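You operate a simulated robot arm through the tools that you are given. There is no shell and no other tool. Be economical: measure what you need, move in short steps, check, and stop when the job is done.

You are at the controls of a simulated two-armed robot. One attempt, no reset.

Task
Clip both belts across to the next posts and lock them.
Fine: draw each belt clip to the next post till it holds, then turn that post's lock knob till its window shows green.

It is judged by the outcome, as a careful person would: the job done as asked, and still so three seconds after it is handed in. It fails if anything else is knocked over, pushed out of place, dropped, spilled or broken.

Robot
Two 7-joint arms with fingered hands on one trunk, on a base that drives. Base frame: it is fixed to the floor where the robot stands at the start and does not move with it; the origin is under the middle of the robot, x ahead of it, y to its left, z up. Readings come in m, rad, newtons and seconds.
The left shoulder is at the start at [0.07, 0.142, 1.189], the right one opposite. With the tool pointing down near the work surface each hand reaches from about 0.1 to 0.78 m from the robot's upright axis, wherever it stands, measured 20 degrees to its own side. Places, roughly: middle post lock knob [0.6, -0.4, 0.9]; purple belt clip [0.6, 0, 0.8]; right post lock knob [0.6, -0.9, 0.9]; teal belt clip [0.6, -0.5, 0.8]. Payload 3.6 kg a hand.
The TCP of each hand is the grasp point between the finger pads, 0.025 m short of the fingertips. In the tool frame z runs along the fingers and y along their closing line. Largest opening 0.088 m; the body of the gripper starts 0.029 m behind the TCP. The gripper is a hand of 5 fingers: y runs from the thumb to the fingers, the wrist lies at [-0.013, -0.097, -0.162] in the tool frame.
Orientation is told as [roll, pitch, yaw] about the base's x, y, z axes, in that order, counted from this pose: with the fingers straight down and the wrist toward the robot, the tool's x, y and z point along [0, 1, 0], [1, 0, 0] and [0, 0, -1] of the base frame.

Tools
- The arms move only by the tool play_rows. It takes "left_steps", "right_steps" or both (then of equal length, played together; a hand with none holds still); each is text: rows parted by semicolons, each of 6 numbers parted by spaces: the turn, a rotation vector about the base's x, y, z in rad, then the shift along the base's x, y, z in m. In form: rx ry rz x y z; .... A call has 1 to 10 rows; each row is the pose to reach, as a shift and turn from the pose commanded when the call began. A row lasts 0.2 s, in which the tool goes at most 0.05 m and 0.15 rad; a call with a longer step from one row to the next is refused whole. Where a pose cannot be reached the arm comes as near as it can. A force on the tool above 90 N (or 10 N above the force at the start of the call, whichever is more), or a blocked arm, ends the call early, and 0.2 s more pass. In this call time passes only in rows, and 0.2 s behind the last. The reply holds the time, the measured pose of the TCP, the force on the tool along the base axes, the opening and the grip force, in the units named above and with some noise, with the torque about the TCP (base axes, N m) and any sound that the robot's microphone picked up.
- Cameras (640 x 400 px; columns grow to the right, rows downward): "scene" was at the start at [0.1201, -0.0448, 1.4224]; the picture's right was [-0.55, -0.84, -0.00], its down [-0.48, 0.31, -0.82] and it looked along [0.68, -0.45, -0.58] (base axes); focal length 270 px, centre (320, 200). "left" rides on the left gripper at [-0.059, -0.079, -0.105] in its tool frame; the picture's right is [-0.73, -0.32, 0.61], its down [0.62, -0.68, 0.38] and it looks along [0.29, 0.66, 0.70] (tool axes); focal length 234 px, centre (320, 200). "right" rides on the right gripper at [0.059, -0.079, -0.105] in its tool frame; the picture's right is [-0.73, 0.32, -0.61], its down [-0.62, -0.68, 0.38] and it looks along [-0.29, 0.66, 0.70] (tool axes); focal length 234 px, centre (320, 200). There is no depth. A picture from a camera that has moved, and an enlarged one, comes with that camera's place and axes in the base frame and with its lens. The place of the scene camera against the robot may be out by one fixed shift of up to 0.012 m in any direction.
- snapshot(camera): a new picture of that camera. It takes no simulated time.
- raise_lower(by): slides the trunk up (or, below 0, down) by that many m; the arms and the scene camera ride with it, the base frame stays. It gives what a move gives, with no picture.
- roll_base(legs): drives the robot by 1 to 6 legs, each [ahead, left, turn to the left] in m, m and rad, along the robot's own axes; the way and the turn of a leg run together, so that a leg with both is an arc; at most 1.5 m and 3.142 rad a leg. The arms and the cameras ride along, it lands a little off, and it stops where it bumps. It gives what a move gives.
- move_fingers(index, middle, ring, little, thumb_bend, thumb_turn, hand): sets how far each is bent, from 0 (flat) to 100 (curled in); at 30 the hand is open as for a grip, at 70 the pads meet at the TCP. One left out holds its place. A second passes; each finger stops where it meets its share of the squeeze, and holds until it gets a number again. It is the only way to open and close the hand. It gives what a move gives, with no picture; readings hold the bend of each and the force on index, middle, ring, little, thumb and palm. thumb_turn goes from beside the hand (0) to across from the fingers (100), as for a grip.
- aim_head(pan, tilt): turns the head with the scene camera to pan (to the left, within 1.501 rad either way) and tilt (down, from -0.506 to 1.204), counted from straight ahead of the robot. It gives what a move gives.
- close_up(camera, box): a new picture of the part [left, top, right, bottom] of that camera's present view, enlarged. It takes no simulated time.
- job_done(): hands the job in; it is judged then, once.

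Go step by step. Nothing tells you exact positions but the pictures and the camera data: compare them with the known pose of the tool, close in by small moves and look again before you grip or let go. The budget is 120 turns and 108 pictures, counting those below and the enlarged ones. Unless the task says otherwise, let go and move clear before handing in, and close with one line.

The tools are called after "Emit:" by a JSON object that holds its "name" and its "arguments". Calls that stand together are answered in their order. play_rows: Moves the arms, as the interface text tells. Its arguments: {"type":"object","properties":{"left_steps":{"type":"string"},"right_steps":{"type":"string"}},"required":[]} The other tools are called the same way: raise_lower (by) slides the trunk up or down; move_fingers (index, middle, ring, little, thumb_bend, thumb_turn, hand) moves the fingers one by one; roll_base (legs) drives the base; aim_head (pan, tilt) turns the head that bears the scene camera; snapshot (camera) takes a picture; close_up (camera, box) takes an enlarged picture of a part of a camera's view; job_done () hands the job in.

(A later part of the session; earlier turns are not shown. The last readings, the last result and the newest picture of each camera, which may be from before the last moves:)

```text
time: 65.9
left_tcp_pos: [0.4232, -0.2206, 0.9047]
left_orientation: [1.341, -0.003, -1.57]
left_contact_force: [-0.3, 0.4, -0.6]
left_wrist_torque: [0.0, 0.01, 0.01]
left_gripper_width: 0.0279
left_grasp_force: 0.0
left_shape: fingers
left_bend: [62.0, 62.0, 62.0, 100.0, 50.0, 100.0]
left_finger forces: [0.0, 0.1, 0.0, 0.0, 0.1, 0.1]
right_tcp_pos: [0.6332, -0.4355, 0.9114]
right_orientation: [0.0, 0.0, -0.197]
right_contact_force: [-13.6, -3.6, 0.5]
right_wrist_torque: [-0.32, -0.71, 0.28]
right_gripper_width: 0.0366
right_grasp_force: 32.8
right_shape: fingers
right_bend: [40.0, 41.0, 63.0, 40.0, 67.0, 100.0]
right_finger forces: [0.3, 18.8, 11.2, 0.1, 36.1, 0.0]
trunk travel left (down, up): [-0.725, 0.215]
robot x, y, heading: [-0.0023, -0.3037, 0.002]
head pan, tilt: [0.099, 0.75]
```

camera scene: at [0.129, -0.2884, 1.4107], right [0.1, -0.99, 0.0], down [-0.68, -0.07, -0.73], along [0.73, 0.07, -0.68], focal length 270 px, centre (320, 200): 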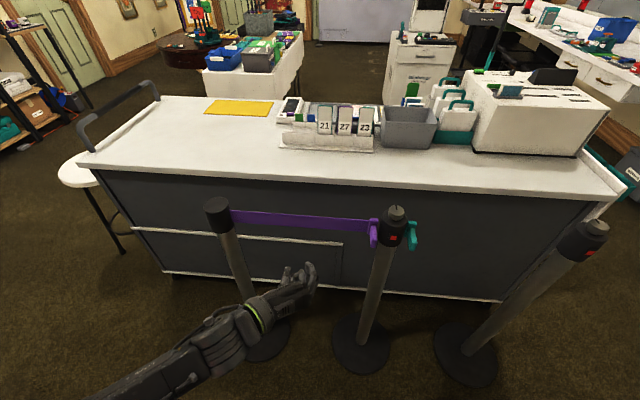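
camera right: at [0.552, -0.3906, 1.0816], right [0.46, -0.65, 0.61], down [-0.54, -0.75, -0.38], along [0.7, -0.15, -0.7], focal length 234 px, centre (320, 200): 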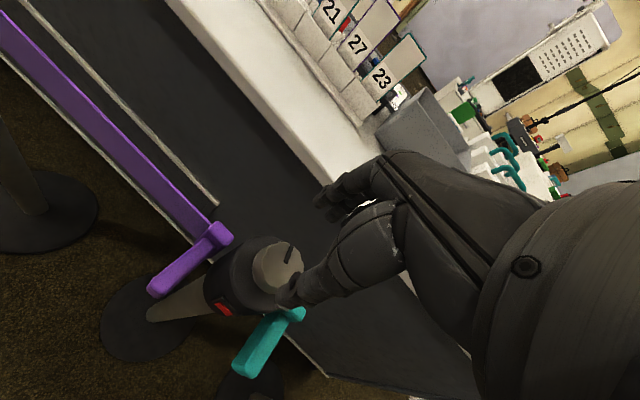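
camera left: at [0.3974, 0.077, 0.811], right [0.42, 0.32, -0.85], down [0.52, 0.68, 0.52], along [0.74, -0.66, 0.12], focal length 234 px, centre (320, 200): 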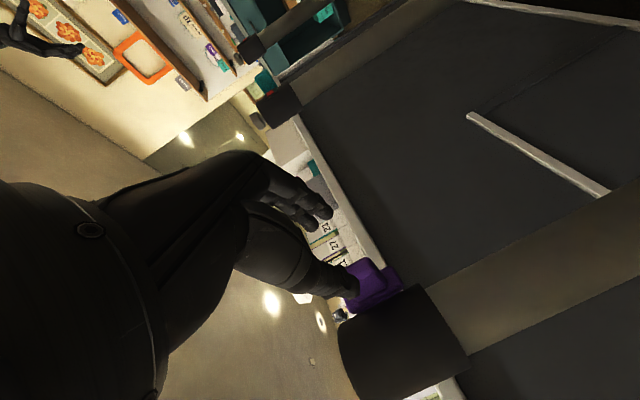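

The middle fingertip is standing on the head's top. I open, go up 6 mm and 5 mm forward, and regrip.

Emit:
{"name": "move_fingers", "arguments": {"hand": "right", "middle": 42, "ring": 42, "thumb_bend": 44}}

Emit:
{"name": "play_rows", "arguments": {"right_steps": "0 0 0 0 0 0.006; 0 0 0 0.004 -0.001 0.006"}}

Emit:
{"name": "move_fingers", "arguments": {"hand": "right", "middle": 60, "ring": 60, "thumb_bend": 60}}

Emit:
{"name": "move_fingers", "arguments": {"hand": "right", "middle": 100, "ring": 100, "thumb_bend": 100}}

```text
time: 66.9
left_tcp_pos: [0.4267, -0.2198, 0.9037]
left_orientation: [1.337, -0.002, -1.572]
left_contact_force: [0.0, -0.5, -0.1]
left_wrist_torque: [-0.03, 0.0, -0.01]
left_gripper_width: 0.028
left_grasp_force: 0.1
left_shape: fingers
left_bend: [62.0, 62.0, 62.0, 100.0, 50.0, 100.0]
left_finger forces: [0.0, 0.0, 0.0, 0.0, 0.0, 0.1]
right_tcp_pos: [0.6364, -0.434, 0.9102]
right_orientation: [-0.001, -0.001, -0.196]
right_contact_force: [1.0, -0.3, 0.8]
right_wrist_torque: [0.01, -0.05, 0.0]
right_gripper_width: 0.059
right_grasp_force: 0.8
right_shape: fingers
right_bend: [40.0, 41.0, 42.0, 40.0, 44.0, 99.0]
right_finger forces: [0.0, 1.5, 0.0, 0.0, 0.0, 0.0]
trunk travel left (down, up): [-0.725, 0.215]
robot x, y, heading: [-0.0005, -0.2972, 0.005]
head pan, tilt: [0.099, 0.75]
```

```text
time: 67.5
left_tcp_pos: [0.4257, -0.2199, 0.9039]
left_orientation: [1.338, -0.002, -1.571]
left_contact_force: [0.2, -0.3, -0.2]
left_wrist_torque: [0.03, -0.01, -0.01]
left_gripper_width: 0.0281
left_grasp_force: 0.1
left_shape: fingers
left_bend: [62.0, 62.0, 62.0, 100.0, 50.0, 100.0]
left_finger forces: [0.0, 0.1, 0.0, 0.0, 0.0, 0.0]
right_tcp_pos: [0.6409, -0.4357, 0.9169]
right_orientation: [-0.002, -0.001, -0.198]
right_contact_force: [-0.4, -0.9, 0.1]
right_wrist_torque: [-0.03, 0.0, -0.01]
right_gripper_width: 0.0591
right_grasp_force: 0.0
right_shape: fingers
right_bend: [40.0, 42.0, 42.0, 40.0, 44.0, 99.0]
right_finger forces: [0.0, 0.0, 0.0, 0.1, 0.0, 0.1]
trunk travel left (down, up): [-0.725, 0.215]
robot x, y, heading: [-0.0008, -0.3006, 0.002]
head pan, tilt: [0.099, 0.75]
```

```text
time: 68.5
left_tcp_pos: [0.4256, -0.2201, 0.905]
left_orientation: [1.337, -0.003, -1.571]
left_contact_force: [-0.1, 0.7, -0.3]
left_wrist_torque: [0.01, -0.02, -0.01]
left_gripper_width: 0.028
left_grasp_force: 0.1
left_shape: fingers
left_bend: [62.0, 62.0, 62.0, 100.0, 50.0, 100.0]
left_finger forces: [0.0, 0.0, 0.0, 0.1, 0.0, 0.0]
right_tcp_pos: [0.6418, -0.437, 0.917]
right_orientation: [0.0, -0.001, -0.197]
right_contact_force: [0.1, 1.0, 0.3]
right_wrist_torque: [0.0, -0.01, 0.02]
right_gripper_width: 0.0476
right_grasp_force: 3.4
right_shape: fingers
right_bend: [40.0, 55.0, 60.0, 40.0, 55.0, 100.0]
right_finger forces: [0.1, 3.4, 0.0, 0.0, 3.3, 0.1]
trunk travel left (down, up): [-0.725, 0.215]
robot x, y, heading: [0.0021, -0.3018, 0.002]
head pan, tilt: [0.099, 0.75]
```

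```text
time: 69.5
left_tcp_pos: [0.4275, -0.2209, 0.903]
left_orientation: [1.335, 0.0, -1.571]
left_contact_force: [-0.3, 0.1, -0.4]
left_wrist_torque: [0.0, 0.0, -0.03]
left_gripper_width: 0.0281
left_grasp_force: 0.1
left_shape: fingers
left_bend: [62.0, 62.0, 62.0, 100.0, 50.0, 100.0]
left_finger forces: [0.0, 0.0, 0.0, 0.0, 0.0, 0.1]
right_tcp_pos: [0.6421, -0.4392, 0.9145]
right_orientation: [0.001, 0.001, -0.199]
right_contact_force: [5.3, -7.8, -3.0]
right_wrist_torque: [0.0, 0.01, 0.17]
right_gripper_width: 0.0479
right_grasp_force: 16.1
right_shape: fingers
right_bend: [40.0, 58.0, 72.0, 40.0, 58.0, 100.0]
right_finger forces: [0.1, 11.0, 10.5, 0.0, 11.7, 0.1]
trunk travel left (down, up): [-0.725, 0.215]
robot x, y, heading: [0.0005, -0.2995, 0.002]
head pan, tilt: [0.099, 0.75]
```

Thumb and middle are balanced with the ring wrapped on the side. I turn counter-clockwise in two parts and watch the forces.

Emit:
{"name": "play_rows", "arguments": {"right_steps": "0 0 0.1 0 0.002 0; 0 0 0.2 0 0.003 0; 0 0 0.3 0 0.003 0; 0 0 0.4 0 0.003 0"}}

Emit:
{"name": "close_up", "arguments": {"camera": "right", "box": [180, 150, 380, 330]}}

```text
time: 70.5
left_tcp_pos: [0.4274, -0.2227, 0.9038]
left_orientation: [1.335, 0.0, -1.572]
left_contact_force: [0.0, 0.3, 0.3]
left_wrist_torque: [-0.01, 0.02, -0.04]
left_gripper_width: 0.0283
left_grasp_force: 0.2
left_shape: fingers
left_bend: [62.0, 62.0, 62.0, 100.0, 50.0, 100.0]
left_finger forces: [0.0, 0.1, 0.0, 0.1, 0.0, 0.1]
right_tcp_pos: [0.6421, -0.4361, 0.9132]
right_orientation: [0.003, 0.001, 0.203]
right_contact_force: [5.5, -18.0, -5.6]
right_wrist_torque: [-0.19, 0.16, -0.01]
right_gripper_width: 0.049
right_grasp_force: 20.8
right_shape: fingers
right_bend: [40.0, 59.0, 72.0, 40.0, 58.0, 100.0]
right_finger forces: [0.0, 10.3, 18.6, 0.0, 13.6, 0.0]
trunk travel left (down, up): [-0.725, 0.215]
robot x, y, heading: [0.0025, -0.3034, -0.0]
head pan, tilt: [0.099, 0.75]
```

```text
2.22 times, centred on (280, 240) of right
camera zoom: at [0.555, -0.3956, 1.02], right [0.46, -0.65, 0.6], down [-0.54, -0.75, -0.38], along [0.7, -0.15, -0.7], focal length 520 px, centre (409, 111)
```

zoom: 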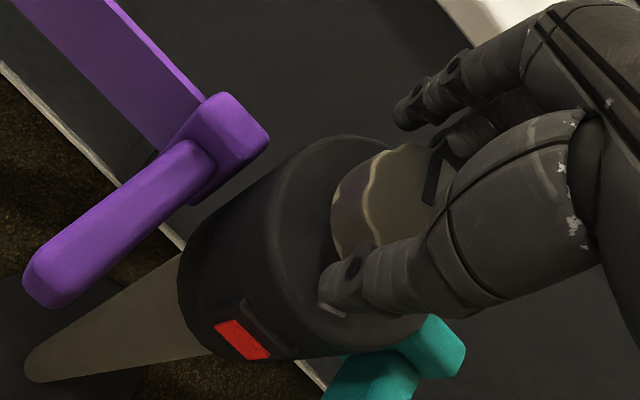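

The pointer is still near 19°, so this grip slid because it was off-centre. The well-balanced grip earlier fits a pinch centre 7 mm off the tool's middle; I regrip there at yaw -0.4 and will turn along a path that keeps it centred.

Emit:
{"name": "move_fingers", "arguments": {"hand": "right", "middle": 42, "ring": 42, "thumb_bend": 44}}

Emit:
{"name": "play_rows", "arguments": {"right_steps": "0 0 -0.15 0 0.002 0.004; 0 0 -0.3 0 0.004 0.004; 0 0 -0.45 0 0.005 0.003; 0 0 -0.6 -0.001 0.006 0.001"}}

Emit:
{"name": "move_fingers", "arguments": {"hand": "right", "middle": 60, "ring": 60, "thumb_bend": 60}}

Emit:
{"name": "move_fingers", "arguments": {"hand": "right", "middle": 100, "ring": 100, "thumb_bend": 100}}

```text
time: 71.5
left_tcp_pos: [0.4259, -0.2197, 0.9048]
left_orientation: [1.338, -0.002, -1.571]
left_contact_force: [-0.3, 0.4, 0.0]
left_wrist_torque: [0.01, -0.02, 0.01]
left_gripper_width: 0.0277
left_grasp_force: 0.0
left_shape: fingers
left_bend: [62.0, 62.0, 62.0, 100.0, 50.0, 100.0]
left_finger forces: [0.1, 0.0, 0.1, 0.1, 0.0, 0.0]
right_tcp_pos: [0.6405, -0.4329, 0.916]
right_orientation: [0.001, 0.0, 0.203]
right_contact_force: [0.1, 0.0, 0.0]
right_wrist_torque: [-0.01, 0.02, 0.03]
right_gripper_width: 0.0588
right_grasp_force: 0.1
right_shape: fingers
right_bend: [40.0, 42.0, 42.0, 40.0, 44.0, 99.0]
right_finger forces: [0.0, 0.0, 0.0, 0.1, 0.0, 0.0]
trunk travel left (down, up): [-0.725, 0.215]
robot x, y, heading: [-0.0023, -0.3008, -0.002]
head pan, tilt: [0.099, 0.75]
```

```text
time: 72.5
left_tcp_pos: [0.4266, -0.2187, 0.9043]
left_orientation: [1.337, -0.005, -1.571]
left_contact_force: [-0.3, 0.4, -0.9]
left_wrist_torque: [0.0, 0.0, 0.01]
left_gripper_width: 0.0276
left_grasp_force: 0.1
left_shape: fingers
left_bend: [62.0, 62.0, 62.0, 100.0, 50.0, 100.0]
left_finger forces: [0.0, 0.0, 0.1, 0.1, 0.0, 0.2]
right_tcp_pos: [0.6399, -0.4274, 0.9174]
right_orientation: [-0.002, -0.001, -0.4]
right_contact_force: [0.5, 0.7, -0.3]
right_wrist_torque: [-0.01, -0.01, 0.02]
right_gripper_width: 0.0589
right_grasp_force: 0.0
right_shape: fingers
right_bend: [40.0, 42.0, 42.0, 40.0, 44.0, 99.0]
right_finger forces: [0.0, 0.0, 0.1, 0.0, 0.0, 0.1]
trunk travel left (down, up): [-0.725, 0.215]
robot x, y, heading: [0.0016, -0.3032, 0.005]
head pan, tilt: [0.099, 0.75]
```

```text
time: 73.5
left_tcp_pos: [0.4272, -0.2211, 0.9032]
left_orientation: [1.337, -0.001, -1.57]
left_contact_force: [0.8, -0.6, -0.4]
left_wrist_torque: [-0.03, -0.02, 0.03]
left_gripper_width: 0.028
left_grasp_force: 0.1
left_shape: fingers
left_bend: [62.0, 62.0, 62.0, 100.0, 50.0, 100.0]
left_finger forces: [0.0, 0.0, 0.0, 0.0, 0.1, 0.1]
right_tcp_pos: [0.6419, -0.4282, 0.9178]
right_orientation: [0.001, 0.002, -0.399]
right_contact_force: [8.2, -6.0, 2.8]
right_wrist_torque: [-0.17, -0.15, 0.11]
right_gripper_width: 0.0427
right_grasp_force: 6.1
right_shape: fingers
right_bend: [40.0, 53.0, 55.0, 40.0, 59.0, 100.0]
right_finger forces: [0.0, 5.4, 4.2, 0.0, 0.8, 0.0]
trunk travel left (down, up): [-0.725, 0.215]
robot x, y, heading: [-0.0007, -0.3021, 0.002]
head pan, tilt: [0.099, 0.75]
```

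```text
time: 74.5
left_tcp_pos: [0.4281, -0.2223, 0.9042]
left_orientation: [1.336, -0.001, -1.569]
left_contact_force: [0.2, -0.5, -0.4]
left_wrist_torque: [0.01, 0.0, 0.02]
left_gripper_width: 0.0281
left_grasp_force: 0.1
left_shape: fingers
left_bend: [62.0, 62.0, 62.0, 100.0, 50.0, 100.0]
left_finger forces: [0.1, 0.1, 0.0, 0.1, 0.1, 0.0]
right_tcp_pos: [0.6429, -0.4297, 0.9146]
right_orientation: [0.0, 0.001, -0.4]
right_contact_force: [9.8, -12.3, -2.2]
right_wrist_torque: [-0.23, -0.14, 0.11]
right_gripper_width: 0.0163
right_grasp_force: 9.6
right_shape: fingers
right_bend: [37.0, 56.0, 58.0, 40.0, 96.0, 100.0]
right_finger forces: [0.1, 9.7, 9.4, 0.0, 0.1, 0.0]
trunk travel left (down, up): [-0.725, 0.215]
robot x, y, heading: [-0.002, -0.2998, 0.005]
head pan, tilt: [0.099, 0.75]
```

The thumb, over-closed, slid past the knob. I reopen it, recentre slightly, and close it with less overtravel while the fingers hold.

Emit:
{"name": "move_fingers", "arguments": {"hand": "right", "middle": 44, "ring": 44, "index": 38, "thumb_bend": 40}}

Emit:
{"name": "play_rows", "arguments": {"right_steps": "0 0 0 0.001 -0.003 -0.002"}}

Emit:
{"name": "move_fingers", "arguments": {"hand": "right", "middle": 58, "ring": 60, "thumb_bend": 62}}

Emit:
{"name": "move_fingers", "arguments": {"hand": "right", "middle": 90, "ring": 95, "thumb_bend": 88}}

Emit:
{"name": "close_up", "arguments": {"camera": "right", "box": [160, 150, 360, 330]}}

```text
time: 75.5
left_tcp_pos: [0.426, -0.2211, 0.9039]
left_orientation: [1.336, 0.0, -1.572]
left_contact_force: [0.4, 0.0, 0.6]
left_wrist_torque: [0.01, 0.01, 0.0]
left_gripper_width: 0.028
left_grasp_force: 0.0
left_shape: fingers
left_bend: [62.0, 62.0, 62.0, 100.0, 50.0, 100.0]
left_finger forces: [0.0, 0.0, 0.0, 0.0, 0.1, 0.0]
right_tcp_pos: [0.64, -0.4269, 0.9167]
right_orientation: [0.0, 0.0, -0.396]
right_contact_force: [0.4, 0.4, -1.5]
right_wrist_torque: [-0.02, 0.0, 0.01]
right_gripper_width: 0.0655
right_grasp_force: 0.1
right_shape: fingers
right_bend: [38.0, 44.0, 44.0, 40.0, 40.0, 99.0]
right_finger forces: [0.1, 0.1, 0.0, 0.1, 0.0, 0.0]
trunk travel left (down, up): [-0.725, 0.215]
robot x, y, heading: [-0.0002, -0.3037, 0.003]
head pan, tilt: [0.099, 0.75]
```

```text
time: 75.9
left_tcp_pos: [0.427, -0.2196, 0.9035]
left_orientation: [1.338, -0.002, -1.572]
left_contact_force: [0.7, -0.2, -0.1]
left_wrist_torque: [0.03, 0.0, 0.01]
left_gripper_width: 0.028
left_grasp_force: 0.1
left_shape: fingers
left_bend: [62.0, 62.0, 62.0, 100.0, 50.0, 100.0]
left_finger forces: [0.0, 0.1, 0.0, 0.0, 0.1, 0.0]
right_tcp_pos: [0.6417, -0.4299, 0.9153]
right_orientation: [-0.001, -0.001, -0.398]
right_contact_force: [0.0, 0.0, -0.6]
right_wrist_torque: [-0.01, 0.05, 0.01]
right_gripper_width: 0.0656
right_grasp_force: 0.1
right_shape: fingers
right_bend: [38.0, 44.0, 44.0, 40.0, 40.0, 99.0]
right_finger forces: [0.0, 0.0, 0.0, 0.0, 0.1, 0.0]
trunk travel left (down, up): [-0.725, 0.215]
robot x, y, heading: [-0.0016, -0.3021, 0.002]
head pan, tilt: [0.099, 0.75]
```

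```text
time: 76.9
left_tcp_pos: [0.4262, -0.2204, 0.9031]
left_orientation: [1.337, -0.003, -1.57]
left_contact_force: [-0.3, 1.2, -0.1]
left_wrist_torque: [0.03, 0.01, -0.01]
left_gripper_width: 0.0279
left_grasp_force: 0.0
left_shape: fingers
left_bend: [62.0, 62.0, 62.0, 100.0, 50.0, 100.0]
left_finger forces: [0.0, 0.0, 0.1, 0.0, 0.1, 0.0]
right_tcp_pos: [0.6418, -0.4306, 0.9156]
right_orientation: [0.0, 0.004, -0.397]
right_contact_force: [2.3, -3.0, 0.2]
right_wrist_torque: [-0.07, -0.07, 0.02]
right_gripper_width: 0.0462
right_grasp_force: 4.0
right_shape: fingers
right_bend: [38.0, 53.0, 56.0, 40.0, 58.0, 100.0]
right_finger forces: [0.0, 2.9, 2.8, 0.0, 2.6, 0.0]
trunk travel left (down, up): [-0.725, 0.215]
robot x, y, heading: [-0.0019, -0.3004, -0.002]
head pan, tilt: [0.099, 0.75]
```

```text
time: 77.9
left_tcp_pos: [0.4259, -0.2223, 0.9043]
left_orientation: [1.338, 0.002, -1.571]
left_contact_force: [0.5, 0.4, 0.5]
left_wrist_torque: [-0.02, 0.01, 0.01]
left_gripper_width: 0.0279
left_grasp_force: 0.1
left_shape: fingers
left_bend: [62.0, 62.0, 62.0, 100.0, 50.0, 100.0]
left_finger forces: [0.0, 0.0, 0.0, 0.0, 0.1, 0.1]
right_tcp_pos: [0.6412, -0.4327, 0.914]
right_orientation: [-0.001, 0.002, -0.397]
right_contact_force: [-9.2, -7.3, -11.2]
right_wrist_torque: [-0.08, 0.24, -0.06]
right_gripper_width: 0.04
right_grasp_force: 20.7
right_shape: fingers
right_bend: [38.0, 53.0, 60.0, 40.0, 68.0, 97.0]
right_finger forces: [0.1, 12.4, 9.5, 0.0, 19.5, 0.0]
trunk travel left (down, up): [-0.725, 0.215]
robot x, y, heading: [-0.0001, -0.3002, 0.002]
head pan, tilt: [0.099, 0.75]
```

```text
2.22 times, centred on (260, 240) of right
camera zoom: at [0.5927, -0.3472, 1.0197], right [0.02, -0.79, 0.61], down [-0.87, -0.31, -0.38], along [0.49, -0.52, -0.7], focal length 520 px, centre (453, 111)
```

zoom: 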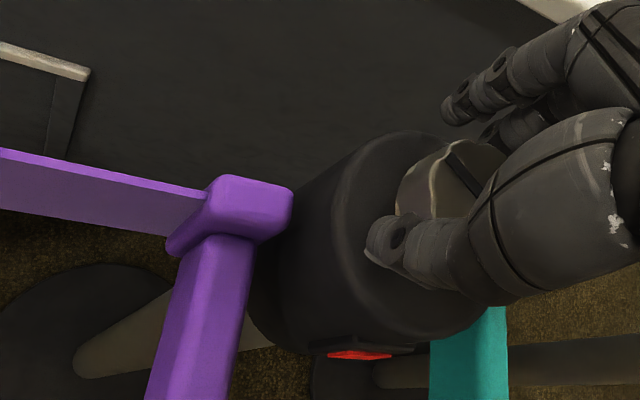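

The pointer is now at about 45° counter-clockwise, so it is turning. With this balanced grip I turn on by 0.8 rad along the centred path.

Emit:
{"name": "play_rows", "arguments": {"right_steps": "0 0 0.1 -0.0007 0 0; 0 0 0.2 -0.0014 0 0; 0 0 0.3 -0.002 0 0; 0 0 0.4 -0.0026 0 0; 0 0 0.5 -0.0033 0 0; 0 0 0.6 -0.004 0 0; 0 0 0.7 -0.0047 0 0; 0 0 0.8 -0.0053 0 0"}}

Emit:
{"name": "close_up", "arguments": {"camera": "right", "box": [180, 150, 380, 330]}}

```text
time: 79.7
left_tcp_pos: [0.4267, -0.2227, 0.9043]
left_orientation: [1.336, 0.001, -1.571]
left_contact_force: [-0.1, 0.1, 0.3]
left_wrist_torque: [-0.04, 0.01, -0.01]
left_gripper_width: 0.028
left_grasp_force: 0.0
left_shape: fingers
left_bend: [62.0, 62.0, 62.0, 100.0, 50.0, 100.0]
left_finger forces: [0.0, 0.0, 0.0, 0.0, 0.0, 0.1]
right_tcp_pos: [0.6363, -0.4347, 0.9159]
right_orientation: [0.003, 0.0, 0.404]
right_contact_force: [-0.9, -18.1, -10.3]
right_wrist_torque: [-0.38, 0.11, -0.27]
right_gripper_width: 0.0394
right_grasp_force: 22.0
right_shape: fingers
right_bend: [38.0, 55.0, 62.0, 40.0, 69.0, 96.0]
right_finger forces: [0.1, 12.9, 11.6, 0.0, 18.8, 0.1]
trunk travel left (down, up): [-0.725, 0.215]
robot x, y, heading: [0.0034, -0.3024, 0.004]
head pan, tilt: [0.099, 0.75]
```

```text
2.22 times, centred on (280, 240) of right
camera zoom: at [0.5421, -0.4114, 1.0194], right [0.58, -0.54, 0.61], down [-0.38, -0.84, -0.38], along [0.72, -0.01, -0.7], focal length 520 px, centre (409, 111)
```

zoom: 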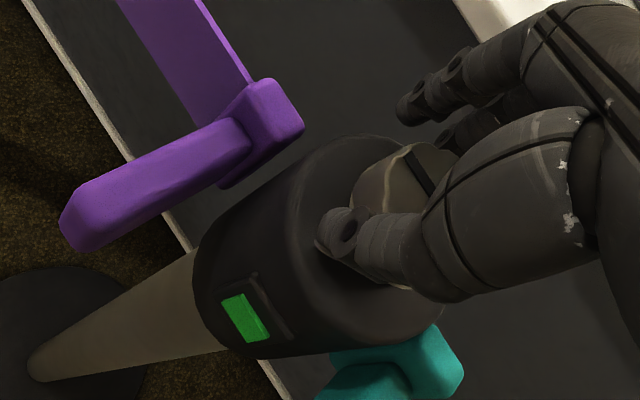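

The window is green. I open the right hand, lift it clear and draw it back.

Emit:
{"name": "move_fingers", "arguments": {"hand": "right", "middle": 40, "ring": 40, "thumb_bend": 40, "thumb_turn": 100}}

Emit:
{"name": "play_rows", "arguments": {"right_steps": "0 0 0 0 0 0.03; 0 0 0 0 0 0.07; 0 0 -0.1 -0.02 0 0.11; 0 0 -0.2 -0.06 0 0.13; 0 0 -0.3 -0.1 -0.01 0.15; 0 0 -0.4 -0.14 -0.03 0.17; 0 0 -0.4 -0.18 -0.05 0.18; 0 0 -0.4 -0.21 -0.08 0.19; 0 0 -0.4 -0.23 -0.12 0.2; 0 0 -0.4 -0.25 -0.16 0.21"}}

Emit:
{"name": "close_up", "arguments": {"camera": "scene", "box": [350, 190, 446, 250]}}

```text
time: 80.7
left_tcp_pos: [0.4261, -0.2208, 0.9038]
left_orientation: [1.338, -0.001, -1.572]
left_contact_force: [0.1, -0.3, 0.2]
left_wrist_torque: [-0.01, -0.01, -0.02]
left_gripper_width: 0.0281
left_grasp_force: 0.1
left_shape: fingers
left_bend: [62.0, 62.0, 62.0, 100.0, 50.0, 100.0]
left_finger forces: [0.0, 0.1, 0.0, 0.0, 0.0, 0.0]
right_tcp_pos: [0.6368, -0.4295, 0.9155]
right_orientation: [0.0, 0.001, 0.402]
right_contact_force: [-0.2, 0.4, -0.4]
right_wrist_torque: [-0.02, 0.01, 0.02]
right_gripper_width: 0.0654
right_grasp_force: 0.0
right_shape: fingers
right_bend: [38.0, 40.0, 40.0, 40.0, 40.0, 99.0]
right_finger forces: [0.0, 0.1, 0.0, 0.0, 0.0, 0.0]
trunk travel left (down, up): [-0.725, 0.215]
robot x, y, heading: [-0.0016, -0.3011, 0.004]
head pan, tilt: [0.099, 0.75]
```

```text
time: 82.9
left_tcp_pos: [0.4249, -0.2211, 0.9055]
left_orientation: [1.339, -0.002, -1.572]
left_contact_force: [-0.5, -0.5, -0.4]
left_wrist_torque: [-0.01, -0.01, 0.04]
left_gripper_width: 0.0281
left_grasp_force: 0.0
left_shape: fingers
left_bend: [62.0, 62.0, 62.0, 100.0, 50.0, 100.0]
left_finger forces: [0.0, 0.0, 0.1, 0.1, 0.0, 0.1]
right_tcp_pos: [0.383, -0.5881, 1.123]
right_orientation: [-0.001, 0.002, 0.001]
right_contact_force: [-0.7, 0.7, 1.3]
right_wrist_torque: [0.03, 0.01, 0.01]
right_gripper_width: 0.0654
right_grasp_force: 0.2
right_shape: fingers
right_bend: [38.0, 40.0, 40.0, 40.0, 40.0, 99.0]
right_finger forces: [0.1, 0.0, 0.0, 0.0, 0.1, 0.0]
right hand out of reach, approached as far as the arm can: row 10
trunk travel left (down, up): [-0.725, 0.215]
robot x, y, heading: [-0.0017, -0.3031, 0.007]
head pan, tilt: [0.099, 0.75]
```

```text
6.67 times, centred on (398, 220) of scene
camera zoom: at [0.1275, -0.2907, 1.4109], right [0.1, -0.99, 0.0], down [-0.68, -0.07, -0.73], along [0.73, 0.07, -0.68], focal length 1798 px, centre (-200, 67)
```

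zoom: 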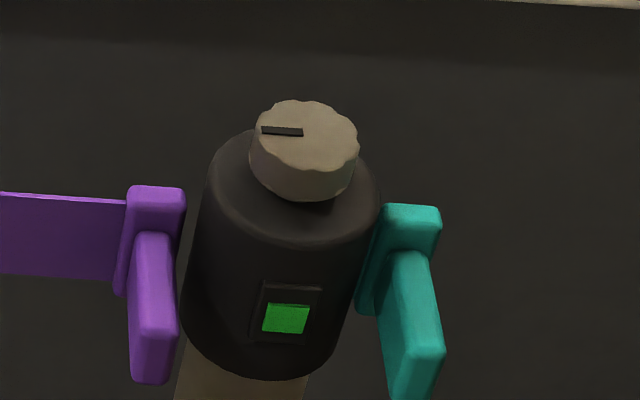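

The middle post is locked green with the purple clip in place. Now I drive 0.48 m to the right so the teal clip and right post lie where the first pair did.

Emit:
{"name": "roll_base", "arguments": {"legs": [[0, -0.48, 0]]}}

Emit:
{"name": "snapshot", "arguments": {"camera": "scene"}}

Emit:
{"name": "close_up", "arguments": {"camera": "scene", "box": [190, 190, 286, 250]}}

Emit:
{"name": "close_up", "arguments": {"camera": "scene", "box": [350, 190, 446, 250]}}

```text
time: 85.7
left_tcp_pos: [0.4248, -0.7071, 0.9044]
left_orientation: [1.337, -0.001, -1.587]
left_contact_force: [0.3, -0.7, 0.7]
left_wrist_torque: [0.01, -0.04, -0.03]
left_gripper_width: 0.028
left_grasp_force: 0.0
left_shape: fingers
left_bend: [62.0, 62.0, 62.0, 100.0, 50.0, 100.0]
left_finger forces: [0.0, 0.1, 0.1, 0.0, 0.0, 0.1]
right_tcp_pos: [0.3784, -1.0717, 1.1235]
right_orientation: [-0.003, 0.001, -0.016]
right_contact_force: [0.0, -0.3, -0.1]
right_wrist_torque: [-0.02, -0.01, -0.01]
right_gripper_width: 0.0652
right_grasp_force: 0.0
right_shape: fingers
right_bend: [38.0, 40.0, 40.0, 40.0, 40.0, 99.0]
right_finger forces: [0.0, 0.0, 0.0, 0.1, 0.0, 0.0]
trunk travel left (down, up): [-0.725, 0.215]
robot x, y, heading: [-0.0029, -0.7819, -0.012]
head pan, tilt: [0.099, 0.75]
```

```text
21 pictures are left
camera scene: at [0.1264, -0.7717, 1.4108], right [0.09, -1.0, 0.0], down [-0.68, -0.06, -0.73], along [0.73, 0.06, -0.68], focal length 270 px, centre (320, 200)
```

scene: 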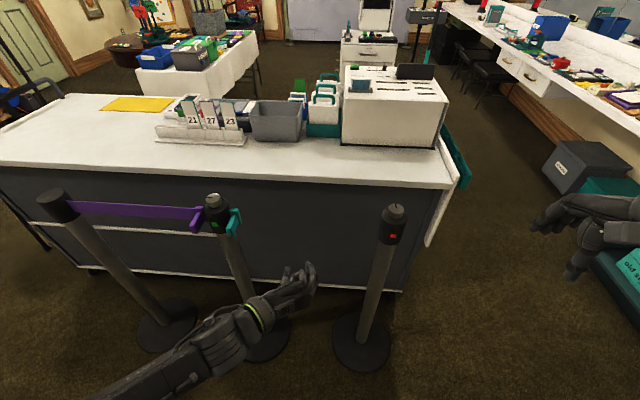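

```text
6.67 times, centred on (238, 220) of scene
camera zoom: at [0.1264, -0.7717, 1.4108], right [0.09, -1.0, 0.0], down [-0.68, -0.06, -0.73], along [0.73, 0.06, -0.68], focal length 1798 px, centre (867, 67)
```

zoom: 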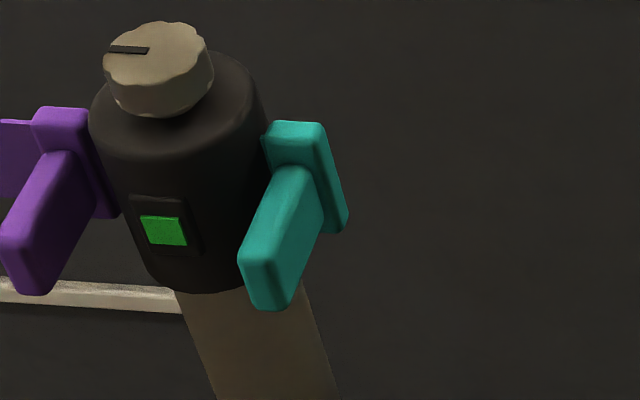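

```text
6.67 times, centred on (398, 220) of scene
camera zoom: at [0.1264, -0.7717, 1.4108], right [0.09, -1.0, 0.0], down [-0.68, -0.06, -0.73], along [0.73, 0.06, -0.68], focal length 1798 px, centre (-200, 67)
```

zoom: 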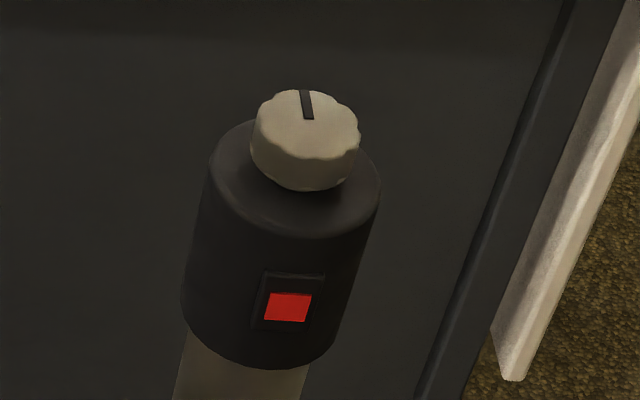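

The relative layout is the same as before: teal tab at about (0.579, -0.487, 0.842), right knob at about (0.640, -0.923). I repeat the same grasp with the left hand.

Emit:
{"name": "move_fingers", "arguments": {"hand": "left", "index": 50, "middle": 50, "ring": 50, "little": 50, "thumb_bend": 50}}

Emit:
{"name": "play_rows", "arguments": {"left_steps": "0 0 0.016 0 0.04 -0.01; 0 0 0.016 0 0.08 -0.02; 0 0 0.016 0 0.12 -0.03; 0 0 0.016 0 0.16 -0.04; 0 0 0.016 0.01 0.2 -0.05; 0 0 0.016 0.03 0.219 -0.06; 0 0 0.016 0.06 0.219 -0.06; 0 0 0.016 0.085 0.219 -0.06"}}

Emit:
{"name": "snapshot", "arguments": {"camera": "left"}}

```text
time: 86.7
left_tcp_pos: [0.4242, -0.7067, 0.904]
left_orientation: [1.337, -0.001, -1.585]
left_contact_force: [-0.6, 0.3, 0.1]
left_wrist_torque: [0.0, 0.0, 0.0]
left_gripper_width: 0.0414
left_grasp_force: 0.1
left_shape: fingers
left_bend: [50.0, 50.0, 50.0, 50.0, 50.0, 100.0]
left_finger forces: [0.0, 0.0, 0.1, 0.0, 0.1, 0.1]
right_tcp_pos: [0.3787, -1.0727, 1.1243]
right_orientation: [-0.004, 0.0, -0.015]
right_contact_force: [-0.7, 0.2, 0.3]
right_wrist_torque: [0.01, -0.01, 0.05]
right_gripper_width: 0.0657
right_grasp_force: 0.0
right_shape: fingers
right_bend: [38.0, 40.0, 40.0, 40.0, 40.0, 99.0]
right_finger forces: [0.0, 0.0, 0.0, 0.0, 0.0, 0.1]
trunk travel left (down, up): [-0.725, 0.215]
robot x, y, heading: [-0.0003, -0.7801, -0.017]
head pan, tilt: [0.099, 0.75]
```

```text
time: 88.5
left_tcp_pos: [0.5115, -0.4893, 0.8433]
left_orientation: [1.336, -0.001, -1.57]
left_contact_force: [0.9, -0.5, -0.4]
left_wrist_torque: [0.01, -0.02, 0.01]
left_gripper_width: 0.0415
left_grasp_force: 0.0
left_shape: fingers
left_bend: [50.0, 50.0, 50.0, 50.0, 50.0, 100.0]
left_finger forces: [0.0, 0.0, 0.0, 0.0, 0.0, 0.1]
right_tcp_pos: [0.3787, -1.0729, 1.1221]
right_orientation: [-0.002, 0.0, -0.016]
right_contact_force: [0.4, 0.0, 0.9]
right_wrist_torque: [0.02, 0.0, 0.01]
right_gripper_width: 0.0653
right_grasp_force: 0.0
right_shape: fingers
right_bend: [38.0, 40.0, 40.0, 40.0, 40.0, 99.0]
right_finger forces: [0.1, 0.0, 0.0, 0.0, 0.0, 0.0]
trunk travel left (down, up): [-0.725, 0.215]
robot x, y, heading: [-0.0018, -0.7806, -0.012]
head pan, tilt: [0.099, 0.75]
```

```text
18 pictures are left
camera left: at [0.3955, -0.4112, 0.8104], right [0.42, 0.32, -0.85], down [0.52, 0.68, 0.52], along [0.75, -0.66, 0.12], focal length 234 px, centre (320, 200)
```

left: 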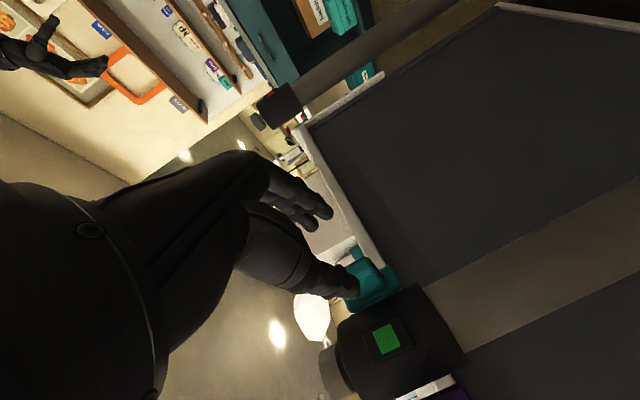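

The picture matches the purple approach. I move in the same 55 mm and look.

Emit:
{"name": "play_rows", "arguments": {"left_steps": "0 0 0 0.02 0 0.001; 0 0 0 0.04 0 0.001; 0 0 0 0.05 0 0.001; 0 0 0 0.056 0 0.001"}}

Emit:
{"name": "close_up", "arguments": {"camera": "left", "box": [220, 160, 420, 330]}}

```text
time: 89.5
left_tcp_pos: [0.5657, -0.488, 0.8468]
left_orientation: [1.337, -0.002, -1.57]
left_contact_force: [-0.4, -0.9, 0.8]
left_wrist_torque: [-0.03, -0.03, -0.02]
left_gripper_width: 0.0412
left_grasp_force: 0.1
left_shape: fingers
left_bend: [50.0, 50.0, 50.0, 50.0, 50.0, 100.0]
left_finger forces: [0.0, 0.0, 0.0, 0.1, 0.1, 0.1]
right_tcp_pos: [0.3784, -1.0729, 1.1243]
right_orientation: [-0.002, 0.001, -0.016]
right_contact_force: [0.5, 0.6, -0.3]
right_wrist_torque: [-0.01, 0.0, -0.01]
right_gripper_width: 0.0654
right_grasp_force: 0.1
right_shape: fingers
right_bend: [38.0, 40.0, 40.0, 40.0, 40.0, 99.0]
right_finger forces: [0.1, 0.0, 0.0, 0.0, 0.1, 0.1]
trunk travel left (down, up): [-0.725, 0.215]
robot x, y, heading: [-0.0024, -0.7836, -0.014]
head pan, tilt: [0.099, 0.75]
```

```text
2.35 times, centred on (320, 245) of left
camera zoom: at [0.4506, -0.4092, 0.8127], right [0.42, 0.32, -0.85], down [0.52, 0.68, 0.52], along [0.75, -0.66, 0.12], focal length 551 px, centre (320, 94)
```

zoom: 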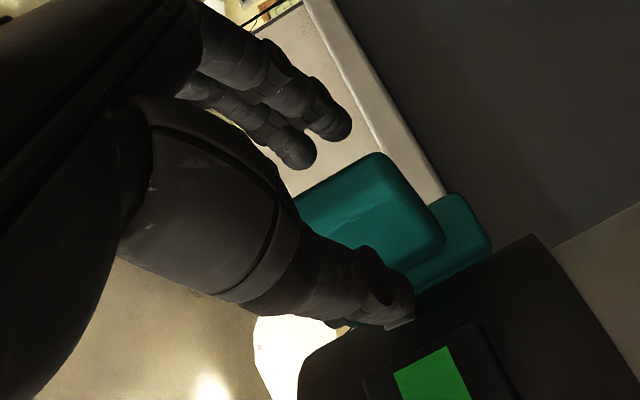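

Very close to the first time, with the tab about 3 mm nearer the fingers. I shift 3 mm and grip.

Emit:
{"name": "play_rows", "arguments": {"left_steps": "0 0 0 0 -0.003 -0.001"}}

Emit:
{"name": "move_fingers", "arguments": {"hand": "left", "index": 70, "middle": 72, "ring": 72, "thumb_bend": 72}}

Emit:
{"name": "move_fingers", "arguments": {"hand": "left", "middle": 90, "ring": 90, "thumb_bend": 90}}

Emit:
{"name": "move_fingers", "arguments": {"hand": "left", "little": 100}}

Emit:
{"name": "close_up", "arguments": {"camera": "scene", "box": [190, 190, 286, 250]}}

```text
time: 89.9
left_tcp_pos: [0.565, -0.4921, 0.8449]
left_orientation: [1.337, -0.002, -1.57]
left_contact_force: [0.4, 0.1, -0.3]
left_wrist_torque: [0.02, 0.0, 0.02]
left_gripper_width: 0.0414
left_grasp_force: 0.1
left_shape: fingers
left_bend: [50.0, 50.0, 50.0, 50.0, 50.0, 100.0]
left_finger forces: [0.0, 0.0, 0.0, 0.0, 0.0, 0.1]
right_tcp_pos: [0.3786, -1.0727, 1.1237]
right_orientation: [-0.003, 0.0, -0.015]
right_contact_force: [-0.4, 0.1, 0.5]
right_wrist_torque: [0.01, -0.01, 0.0]
right_gripper_width: 0.0653
right_grasp_force: 0.1
right_shape: fingers
right_bend: [38.0, 40.0, 40.0, 40.0, 40.0, 99.0]
right_finger forces: [0.0, 0.0, 0.1, 0.0, 0.0, 0.1]
trunk travel left (down, up): [-0.725, 0.215]
robot x, y, heading: [-0.0026, -0.7845, -0.014]
head pan, tilt: [0.099, 0.75]
```

```text
time: 90.9
left_tcp_pos: [0.5661, -0.4923, 0.8439]
left_orientation: [1.338, -0.002, -1.568]
left_contact_force: [2.0, -2.0, 0.8]
left_wrist_torque: [0.04, 0.02, -0.06]
left_gripper_width: 0.0102
left_grasp_force: 7.9
left_shape: fingers
left_bend: [66.0, 66.0, 71.0, 50.0, 64.0, 100.0]
left_finger forces: [2.2, 4.2, 3.2, 0.0, 6.9, 0.1]
right_tcp_pos: [0.3787, -1.0732, 1.1236]
right_orientation: [-0.004, 0.0, -0.016]
right_contact_force: [-0.4, 0.7, -0.4]
right_wrist_torque: [0.02, 0.01, 0.0]
right_gripper_width: 0.0654
right_grasp_force: 0.0
right_shape: fingers
right_bend: [38.0, 40.0, 40.0, 40.0, 40.0, 99.0]
right_finger forces: [0.0, 0.0, 0.1, 0.0, 0.0, 0.1]
trunk travel left (down, up): [-0.725, 0.215]
robot x, y, heading: [-0.0026, -0.782, -0.015]
head pan, tilt: [0.099, 0.75]
```

```text
time: 91.9
left_tcp_pos: [0.5671, -0.4929, 0.8444]
left_orientation: [1.337, -0.002, -1.569]
left_contact_force: [6.1, -2.8, 3.0]
left_wrist_torque: [0.34, -0.11, -0.18]
left_gripper_width: 0.0092
left_grasp_force: 25.5
left_shape: fingers
left_bend: [67.0, 72.0, 73.0, 50.0, 65.0, 100.0]
left_finger forces: [2.4, 11.3, 13.5, 0.0, 23.4, 0.0]
right_tcp_pos: [0.3799, -1.0737, 1.1237]
right_orientation: [-0.003, 0.0, -0.017]
right_contact_force: [-0.8, -0.2, -0.8]
right_wrist_torque: [-0.04, -0.02, 0.0]
right_gripper_width: 0.0654
right_grasp_force: 0.2
right_shape: fingers
right_bend: [38.0, 40.0, 40.0, 40.0, 40.0, 99.0]
right_finger forces: [0.1, 0.0, 0.0, 0.0, 0.0, 0.1]
trunk travel left (down, up): [-0.725, 0.215]
robot x, y, heading: [-0.0028, -0.7838, -0.014]
head pan, tilt: [0.099, 0.75]
```

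```text
time: 92.9
left_tcp_pos: [0.5666, -0.4929, 0.8442]
left_orientation: [1.337, -0.001, -1.569]
left_contact_force: [7.8, -3.1, 4.8]
left_wrist_torque: [0.34, -0.11, -0.15]
left_gripper_width: 0.009
left_grasp_force: 25.1
left_shape: fingers
left_bend: [67.0, 72.0, 73.0, 100.0, 65.0, 100.0]
left_finger forces: [2.4, 11.3, 13.3, 0.1, 23.3, 0.1]
right_tcp_pos: [0.3795, -1.0742, 1.1227]
right_orientation: [-0.002, 0.0, -0.016]
right_contact_force: [0.2, 0.0, -0.5]
right_wrist_torque: [0.0, -0.01, 0.03]
right_gripper_width: 0.0654
right_grasp_force: 0.0
right_shape: fingers
right_bend: [38.0, 40.0, 40.0, 40.0, 40.0, 99.0]
right_finger forces: [0.0, 0.1, 0.1, 0.0, 0.1, 0.0]
trunk travel left (down, up): [-0.725, 0.215]
robot x, y, heading: [-0.0021, -0.7808, -0.012]
head pan, tilt: [0.099, 0.75]
```

```text
6.67 times, centred on (238, 220) of scene
camera zoom: at [0.1274, -0.773, 1.4107], right [0.09, -1.0, 0.0], down [-0.68, -0.06, -0.73], along [0.73, 0.06, -0.68], focal length 1798 px, centre (867, 67)
```

zoom: 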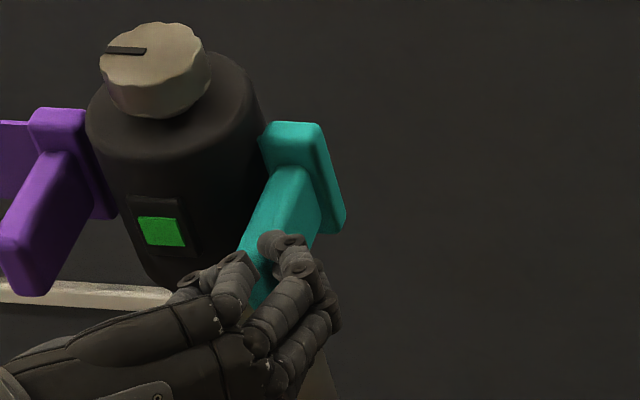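

The same grip as before. I draw the teal clip along to about 45 mm short of the right post.

Emit:
{"name": "play_rows", "arguments": {"left_steps": "0 0 0 0 -0.01 0; 0 0 0 0 -0.03 0; 0 0 0 0 -0.06 0; 0 0 0 0 -0.1 0; 0 0 0 0 -0.14 0; 0 0 0 0 -0.18 0; 0 0 0 0 -0.22 0; 0 0 0 0 -0.26 0; 0 0 0 0 -0.3 0; 0 0 0 0 -0.345 0"}}

Emit:
{"name": "close_up", "arguments": {"camera": "scene", "box": [320, 190, 432, 260]}}

```text
time: 95.1
left_tcp_pos: [0.5658, -0.8359, 0.8431]
left_orientation: [1.336, -0.002, -1.568]
left_contact_force: [17.0, 3.0, 16.5]
left_wrist_torque: [0.22, -0.25, 0.01]
left_gripper_width: 0.0097
left_grasp_force: 24.7
left_shape: fingers
left_bend: [68.0, 72.0, 73.0, 100.0, 65.0, 100.0]
left_finger forces: [1.7, 9.5, 13.8, 0.0, 23.5, 0.1]
right_tcp_pos: [0.3794, -1.0728, 1.1229]
right_orientation: [-0.002, -0.001, -0.015]
right_contact_force: [-0.4, -0.1, 0.3]
right_wrist_torque: [-0.01, 0.02, 0.03]
right_gripper_width: 0.0654
right_grasp_force: 0.0
right_shape: fingers
right_bend: [38.0, 40.0, 40.0, 40.0, 40.0, 99.0]
right_finger forces: [0.0, 0.0, 0.0, 0.0, 0.1, 0.0]
trunk travel left (down, up): [-0.725, 0.215]
robot x, y, heading: [-0.0048, -0.7843, -0.008]
head pan, tilt: [0.099, 0.75]
```

```text
5.71 times, centred on (376, 225) of scene
camera zoom: at [0.1273, -0.7729, 1.4108], right [0.09, -1.0, 0.0], down [-0.68, -0.06, -0.73], along [0.73, 0.06, -0.68], focal length 1542 px, centre (0, 57)
```

zoom: 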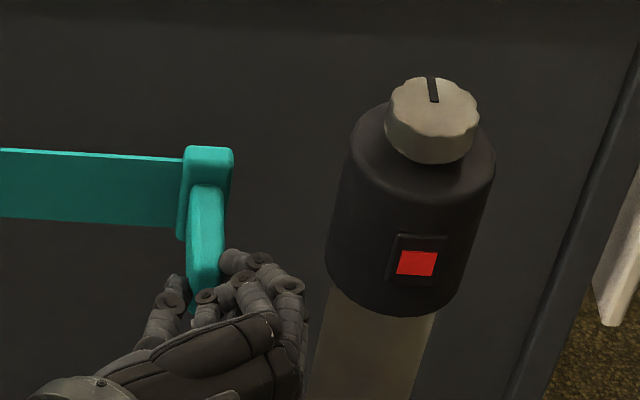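

The gap is about 0.05 m. I close most of it, then push gently into the seat.

Emit:
{"name": "play_rows", "arguments": {"left_steps": "0 0 0 0 -0.015 0; 0 0 0 0 -0.03 0; 0 0 0 0 -0.038 0; 0 0 0 0 -0.042 0; 0 0 0 0 -0.045 0"}}

Emit:
{"name": "play_rows", "arguments": {"left_steps": "0 0 0 0 -0.002 0; 0 0 0 0 -0.004 0"}}

Emit:
{"name": "close_up", "arguments": {"camera": "scene", "box": [350, 200, 414, 240]}}

```text
time: 96.3
left_tcp_pos: [0.5661, -0.8814, 0.843]
left_orientation: [1.336, -0.004, -1.569]
left_contact_force: [11.3, -2.0, 13.5]
left_wrist_torque: [0.26, -0.28, -0.15]
left_gripper_width: 0.0094
left_grasp_force: 25.7
left_shape: fingers
left_bend: [67.0, 72.0, 73.0, 100.0, 66.0, 100.0]
left_finger forces: [1.8, 10.6, 16.1, 0.0, 22.1, 0.0]
right_tcp_pos: [0.3779, -1.072, 1.1237]
right_orientation: [-0.004, 0.0, -0.016]
right_contact_force: [0.2, -0.8, -0.2]
right_wrist_torque: [0.0, -0.02, 0.02]
right_gripper_width: 0.0653
right_grasp_force: 0.0
right_shape: fingers
right_bend: [38.0, 40.0, 40.0, 40.0, 40.0, 99.0]
right_finger forces: [0.0, 0.0, 0.0, 0.0, 0.0, 0.0]
trunk travel left (down, up): [-0.725, 0.215]
robot x, y, heading: [-0.0023, -0.7827, -0.013]
head pan, tilt: [0.099, 0.75]
```

```text
time: 96.9
left_tcp_pos: [0.5651, -0.8828, 0.8429]
left_orientation: [1.339, 0.0, -1.567]
left_contact_force: [7.9, 4.7, 13.1]
left_wrist_torque: [0.29, -0.22, 0.01]
left_gripper_width: 0.0098
left_grasp_force: 25.6
left_shape: fingers
left_bend: [68.0, 72.0, 74.0, 100.0, 66.0, 100.0]
left_finger forces: [1.5, 9.0, 14.3, 0.0, 25.6, 0.0]
right_tcp_pos: [0.3789, -1.071, 1.1248]
right_orientation: [-0.005, 0.0, -0.014]
right_contact_force: [0.3, 0.3, 0.0]
right_wrist_torque: [-0.01, -0.02, 0.02]
right_gripper_width: 0.0653
right_grasp_force: 0.2
right_shape: fingers
right_bend: [38.0, 40.0, 40.0, 40.0, 40.0, 99.0]
right_finger forces: [0.0, 0.0, 0.0, 0.1, 0.1, 0.1]
trunk travel left (down, up): [-0.725, 0.215]
robot x, y, heading: [0.0009, -0.7813, -0.011]
head pan, tilt: [0.099, 0.75]
```

```text
10.00 times, centred on (382, 220) of scene
camera zoom: at [0.1256, -0.7704, 1.4108], right [0.09, -1.0, 0.0], down [-0.68, -0.06, -0.73], along [0.73, 0.06, -0.68], focal length 2698 px, centre (-300, 0)
```

zoom: 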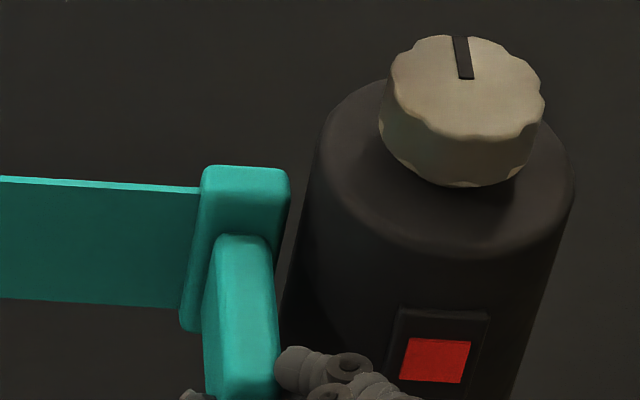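

The same snap pattern as before: a pull forward, then contact. I press 3 mm more, then loosen slightly to test.

Emit:
{"name": "play_rows", "arguments": {"left_steps": "0 0 0 0 -0.002 0; 0 0 0 0 -0.003 0"}}

Emit:
{"name": "move_fingers", "arguments": {"hand": "left", "index": 62, "middle": 62, "ring": 62, "thumb_bend": 58}}

Emit:
{"name": "move_fingers", "arguments": {"hand": "left", "thumb_bend": 50}}

Emit:
{"name": "close_up", "arguments": {"camera": "scene", "box": [350, 200, 414, 240]}}

```text
time: 97.5
left_tcp_pos: [0.5669, -0.8862, 0.8432]
left_orientation: [1.337, -0.004, -1.566]
left_contact_force: [9.3, 13.7, 10.9]
left_wrist_torque: [0.31, -0.06, 0.23]
left_gripper_width: 0.0099
left_grasp_force: 23.5
left_shape: fingers
left_bend: [69.0, 72.0, 74.0, 100.0, 66.0, 100.0]
left_finger forces: [0.6, 7.6, 11.2, 0.0, 27.7, 0.0]
right_tcp_pos: [0.3793, -1.0711, 1.1245]
right_orientation: [-0.005, 0.001, -0.015]
right_contact_force: [0.4, -0.2, -0.1]
right_wrist_torque: [0.02, 0.02, 0.03]
right_gripper_width: 0.0653
right_grasp_force: 0.0
right_shape: fingers
right_bend: [38.0, 40.0, 40.0, 40.0, 40.0, 99.0]
right_finger forces: [0.0, 0.0, 0.0, 0.0, 0.0, 0.1]
trunk travel left (down, up): [-0.725, 0.215]
robot x, y, heading: [-0.0026, -0.7811, -0.008]
head pan, tilt: [0.099, 0.75]
```

```text
time: 98.5
left_tcp_pos: [0.5662, -0.8876, 0.8438]
left_orientation: [1.337, -0.002, -1.569]
left_contact_force: [-1.0, 1.1, 0.4]
left_wrist_torque: [-0.02, -0.01, 0.04]
left_gripper_width: 0.0225
left_grasp_force: 0.9
left_shape: fingers
left_bend: [62.0, 62.0, 62.0, 100.0, 55.0, 100.0]
left_finger forces: [0.1, 0.0, 0.0, 0.1, 1.1, 0.0]
right_tcp_pos: [0.3784, -1.0726, 1.124]
right_orientation: [-0.003, -0.001, -0.013]
right_contact_force: [0.3, -0.2, 0.1]
right_wrist_torque: [0.02, 0.0, 0.01]
right_gripper_width: 0.0654
right_grasp_force: 0.0
right_shape: fingers
right_bend: [38.0, 40.0, 40.0, 40.0, 40.0, 99.0]
right_finger forces: [0.0, 0.0, 0.0, 0.0, 0.0, 0.0]
trunk travel left (down, up): [-0.725, 0.215]
robot x, y, heading: [-0.0027, -0.7801, -0.015]
head pan, tilt: [0.099, 0.75]
```

```text
time: 99.5
left_tcp_pos: [0.5643, -0.8869, 0.8444]
left_orientation: [1.336, -0.001, -1.569]
left_contact_force: [-0.1, 0.4, 0.5]
left_wrist_torque: [-0.03, -0.01, 0.02]
left_gripper_width: 0.0278
left_grasp_force: 0.2
left_shape: fingers
left_bend: [62.0, 62.0, 62.0, 100.0, 50.0, 100.0]
left_finger forces: [0.1, 0.0, 0.0, 0.0, 0.0, 0.0]
right_tcp_pos: [0.378, -1.0734, 1.1236]
right_orientation: [-0.004, 0.0, -0.015]
right_contact_force: [0.2, 0.7, -0.8]
right_wrist_torque: [0.0, -0.01, -0.02]
right_gripper_width: 0.0655
right_grasp_force: 0.0
right_shape: fingers
right_bend: [38.0, 40.0, 40.0, 40.0, 40.0, 99.0]
right_finger forces: [0.1, 0.1, 0.1, 0.0, 0.0, 0.0]
trunk travel left (down, up): [-0.725, 0.215]
robot x, y, heading: [-0.0046, -0.7851, -0.011]
head pan, tilt: [0.099, 0.75]
```

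```text
10.00 times, centred on (382, 220) of scene
camera zoom: at [0.1264, -0.772, 1.4107], right [0.09, -1.0, 0.0], down [-0.68, -0.06, -0.73], along [0.73, 0.06, -0.68], focal length 2698 px, centre (-300, 0)
```

zoom: 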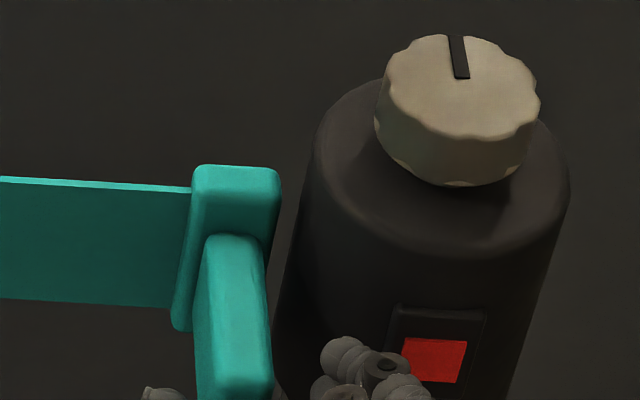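

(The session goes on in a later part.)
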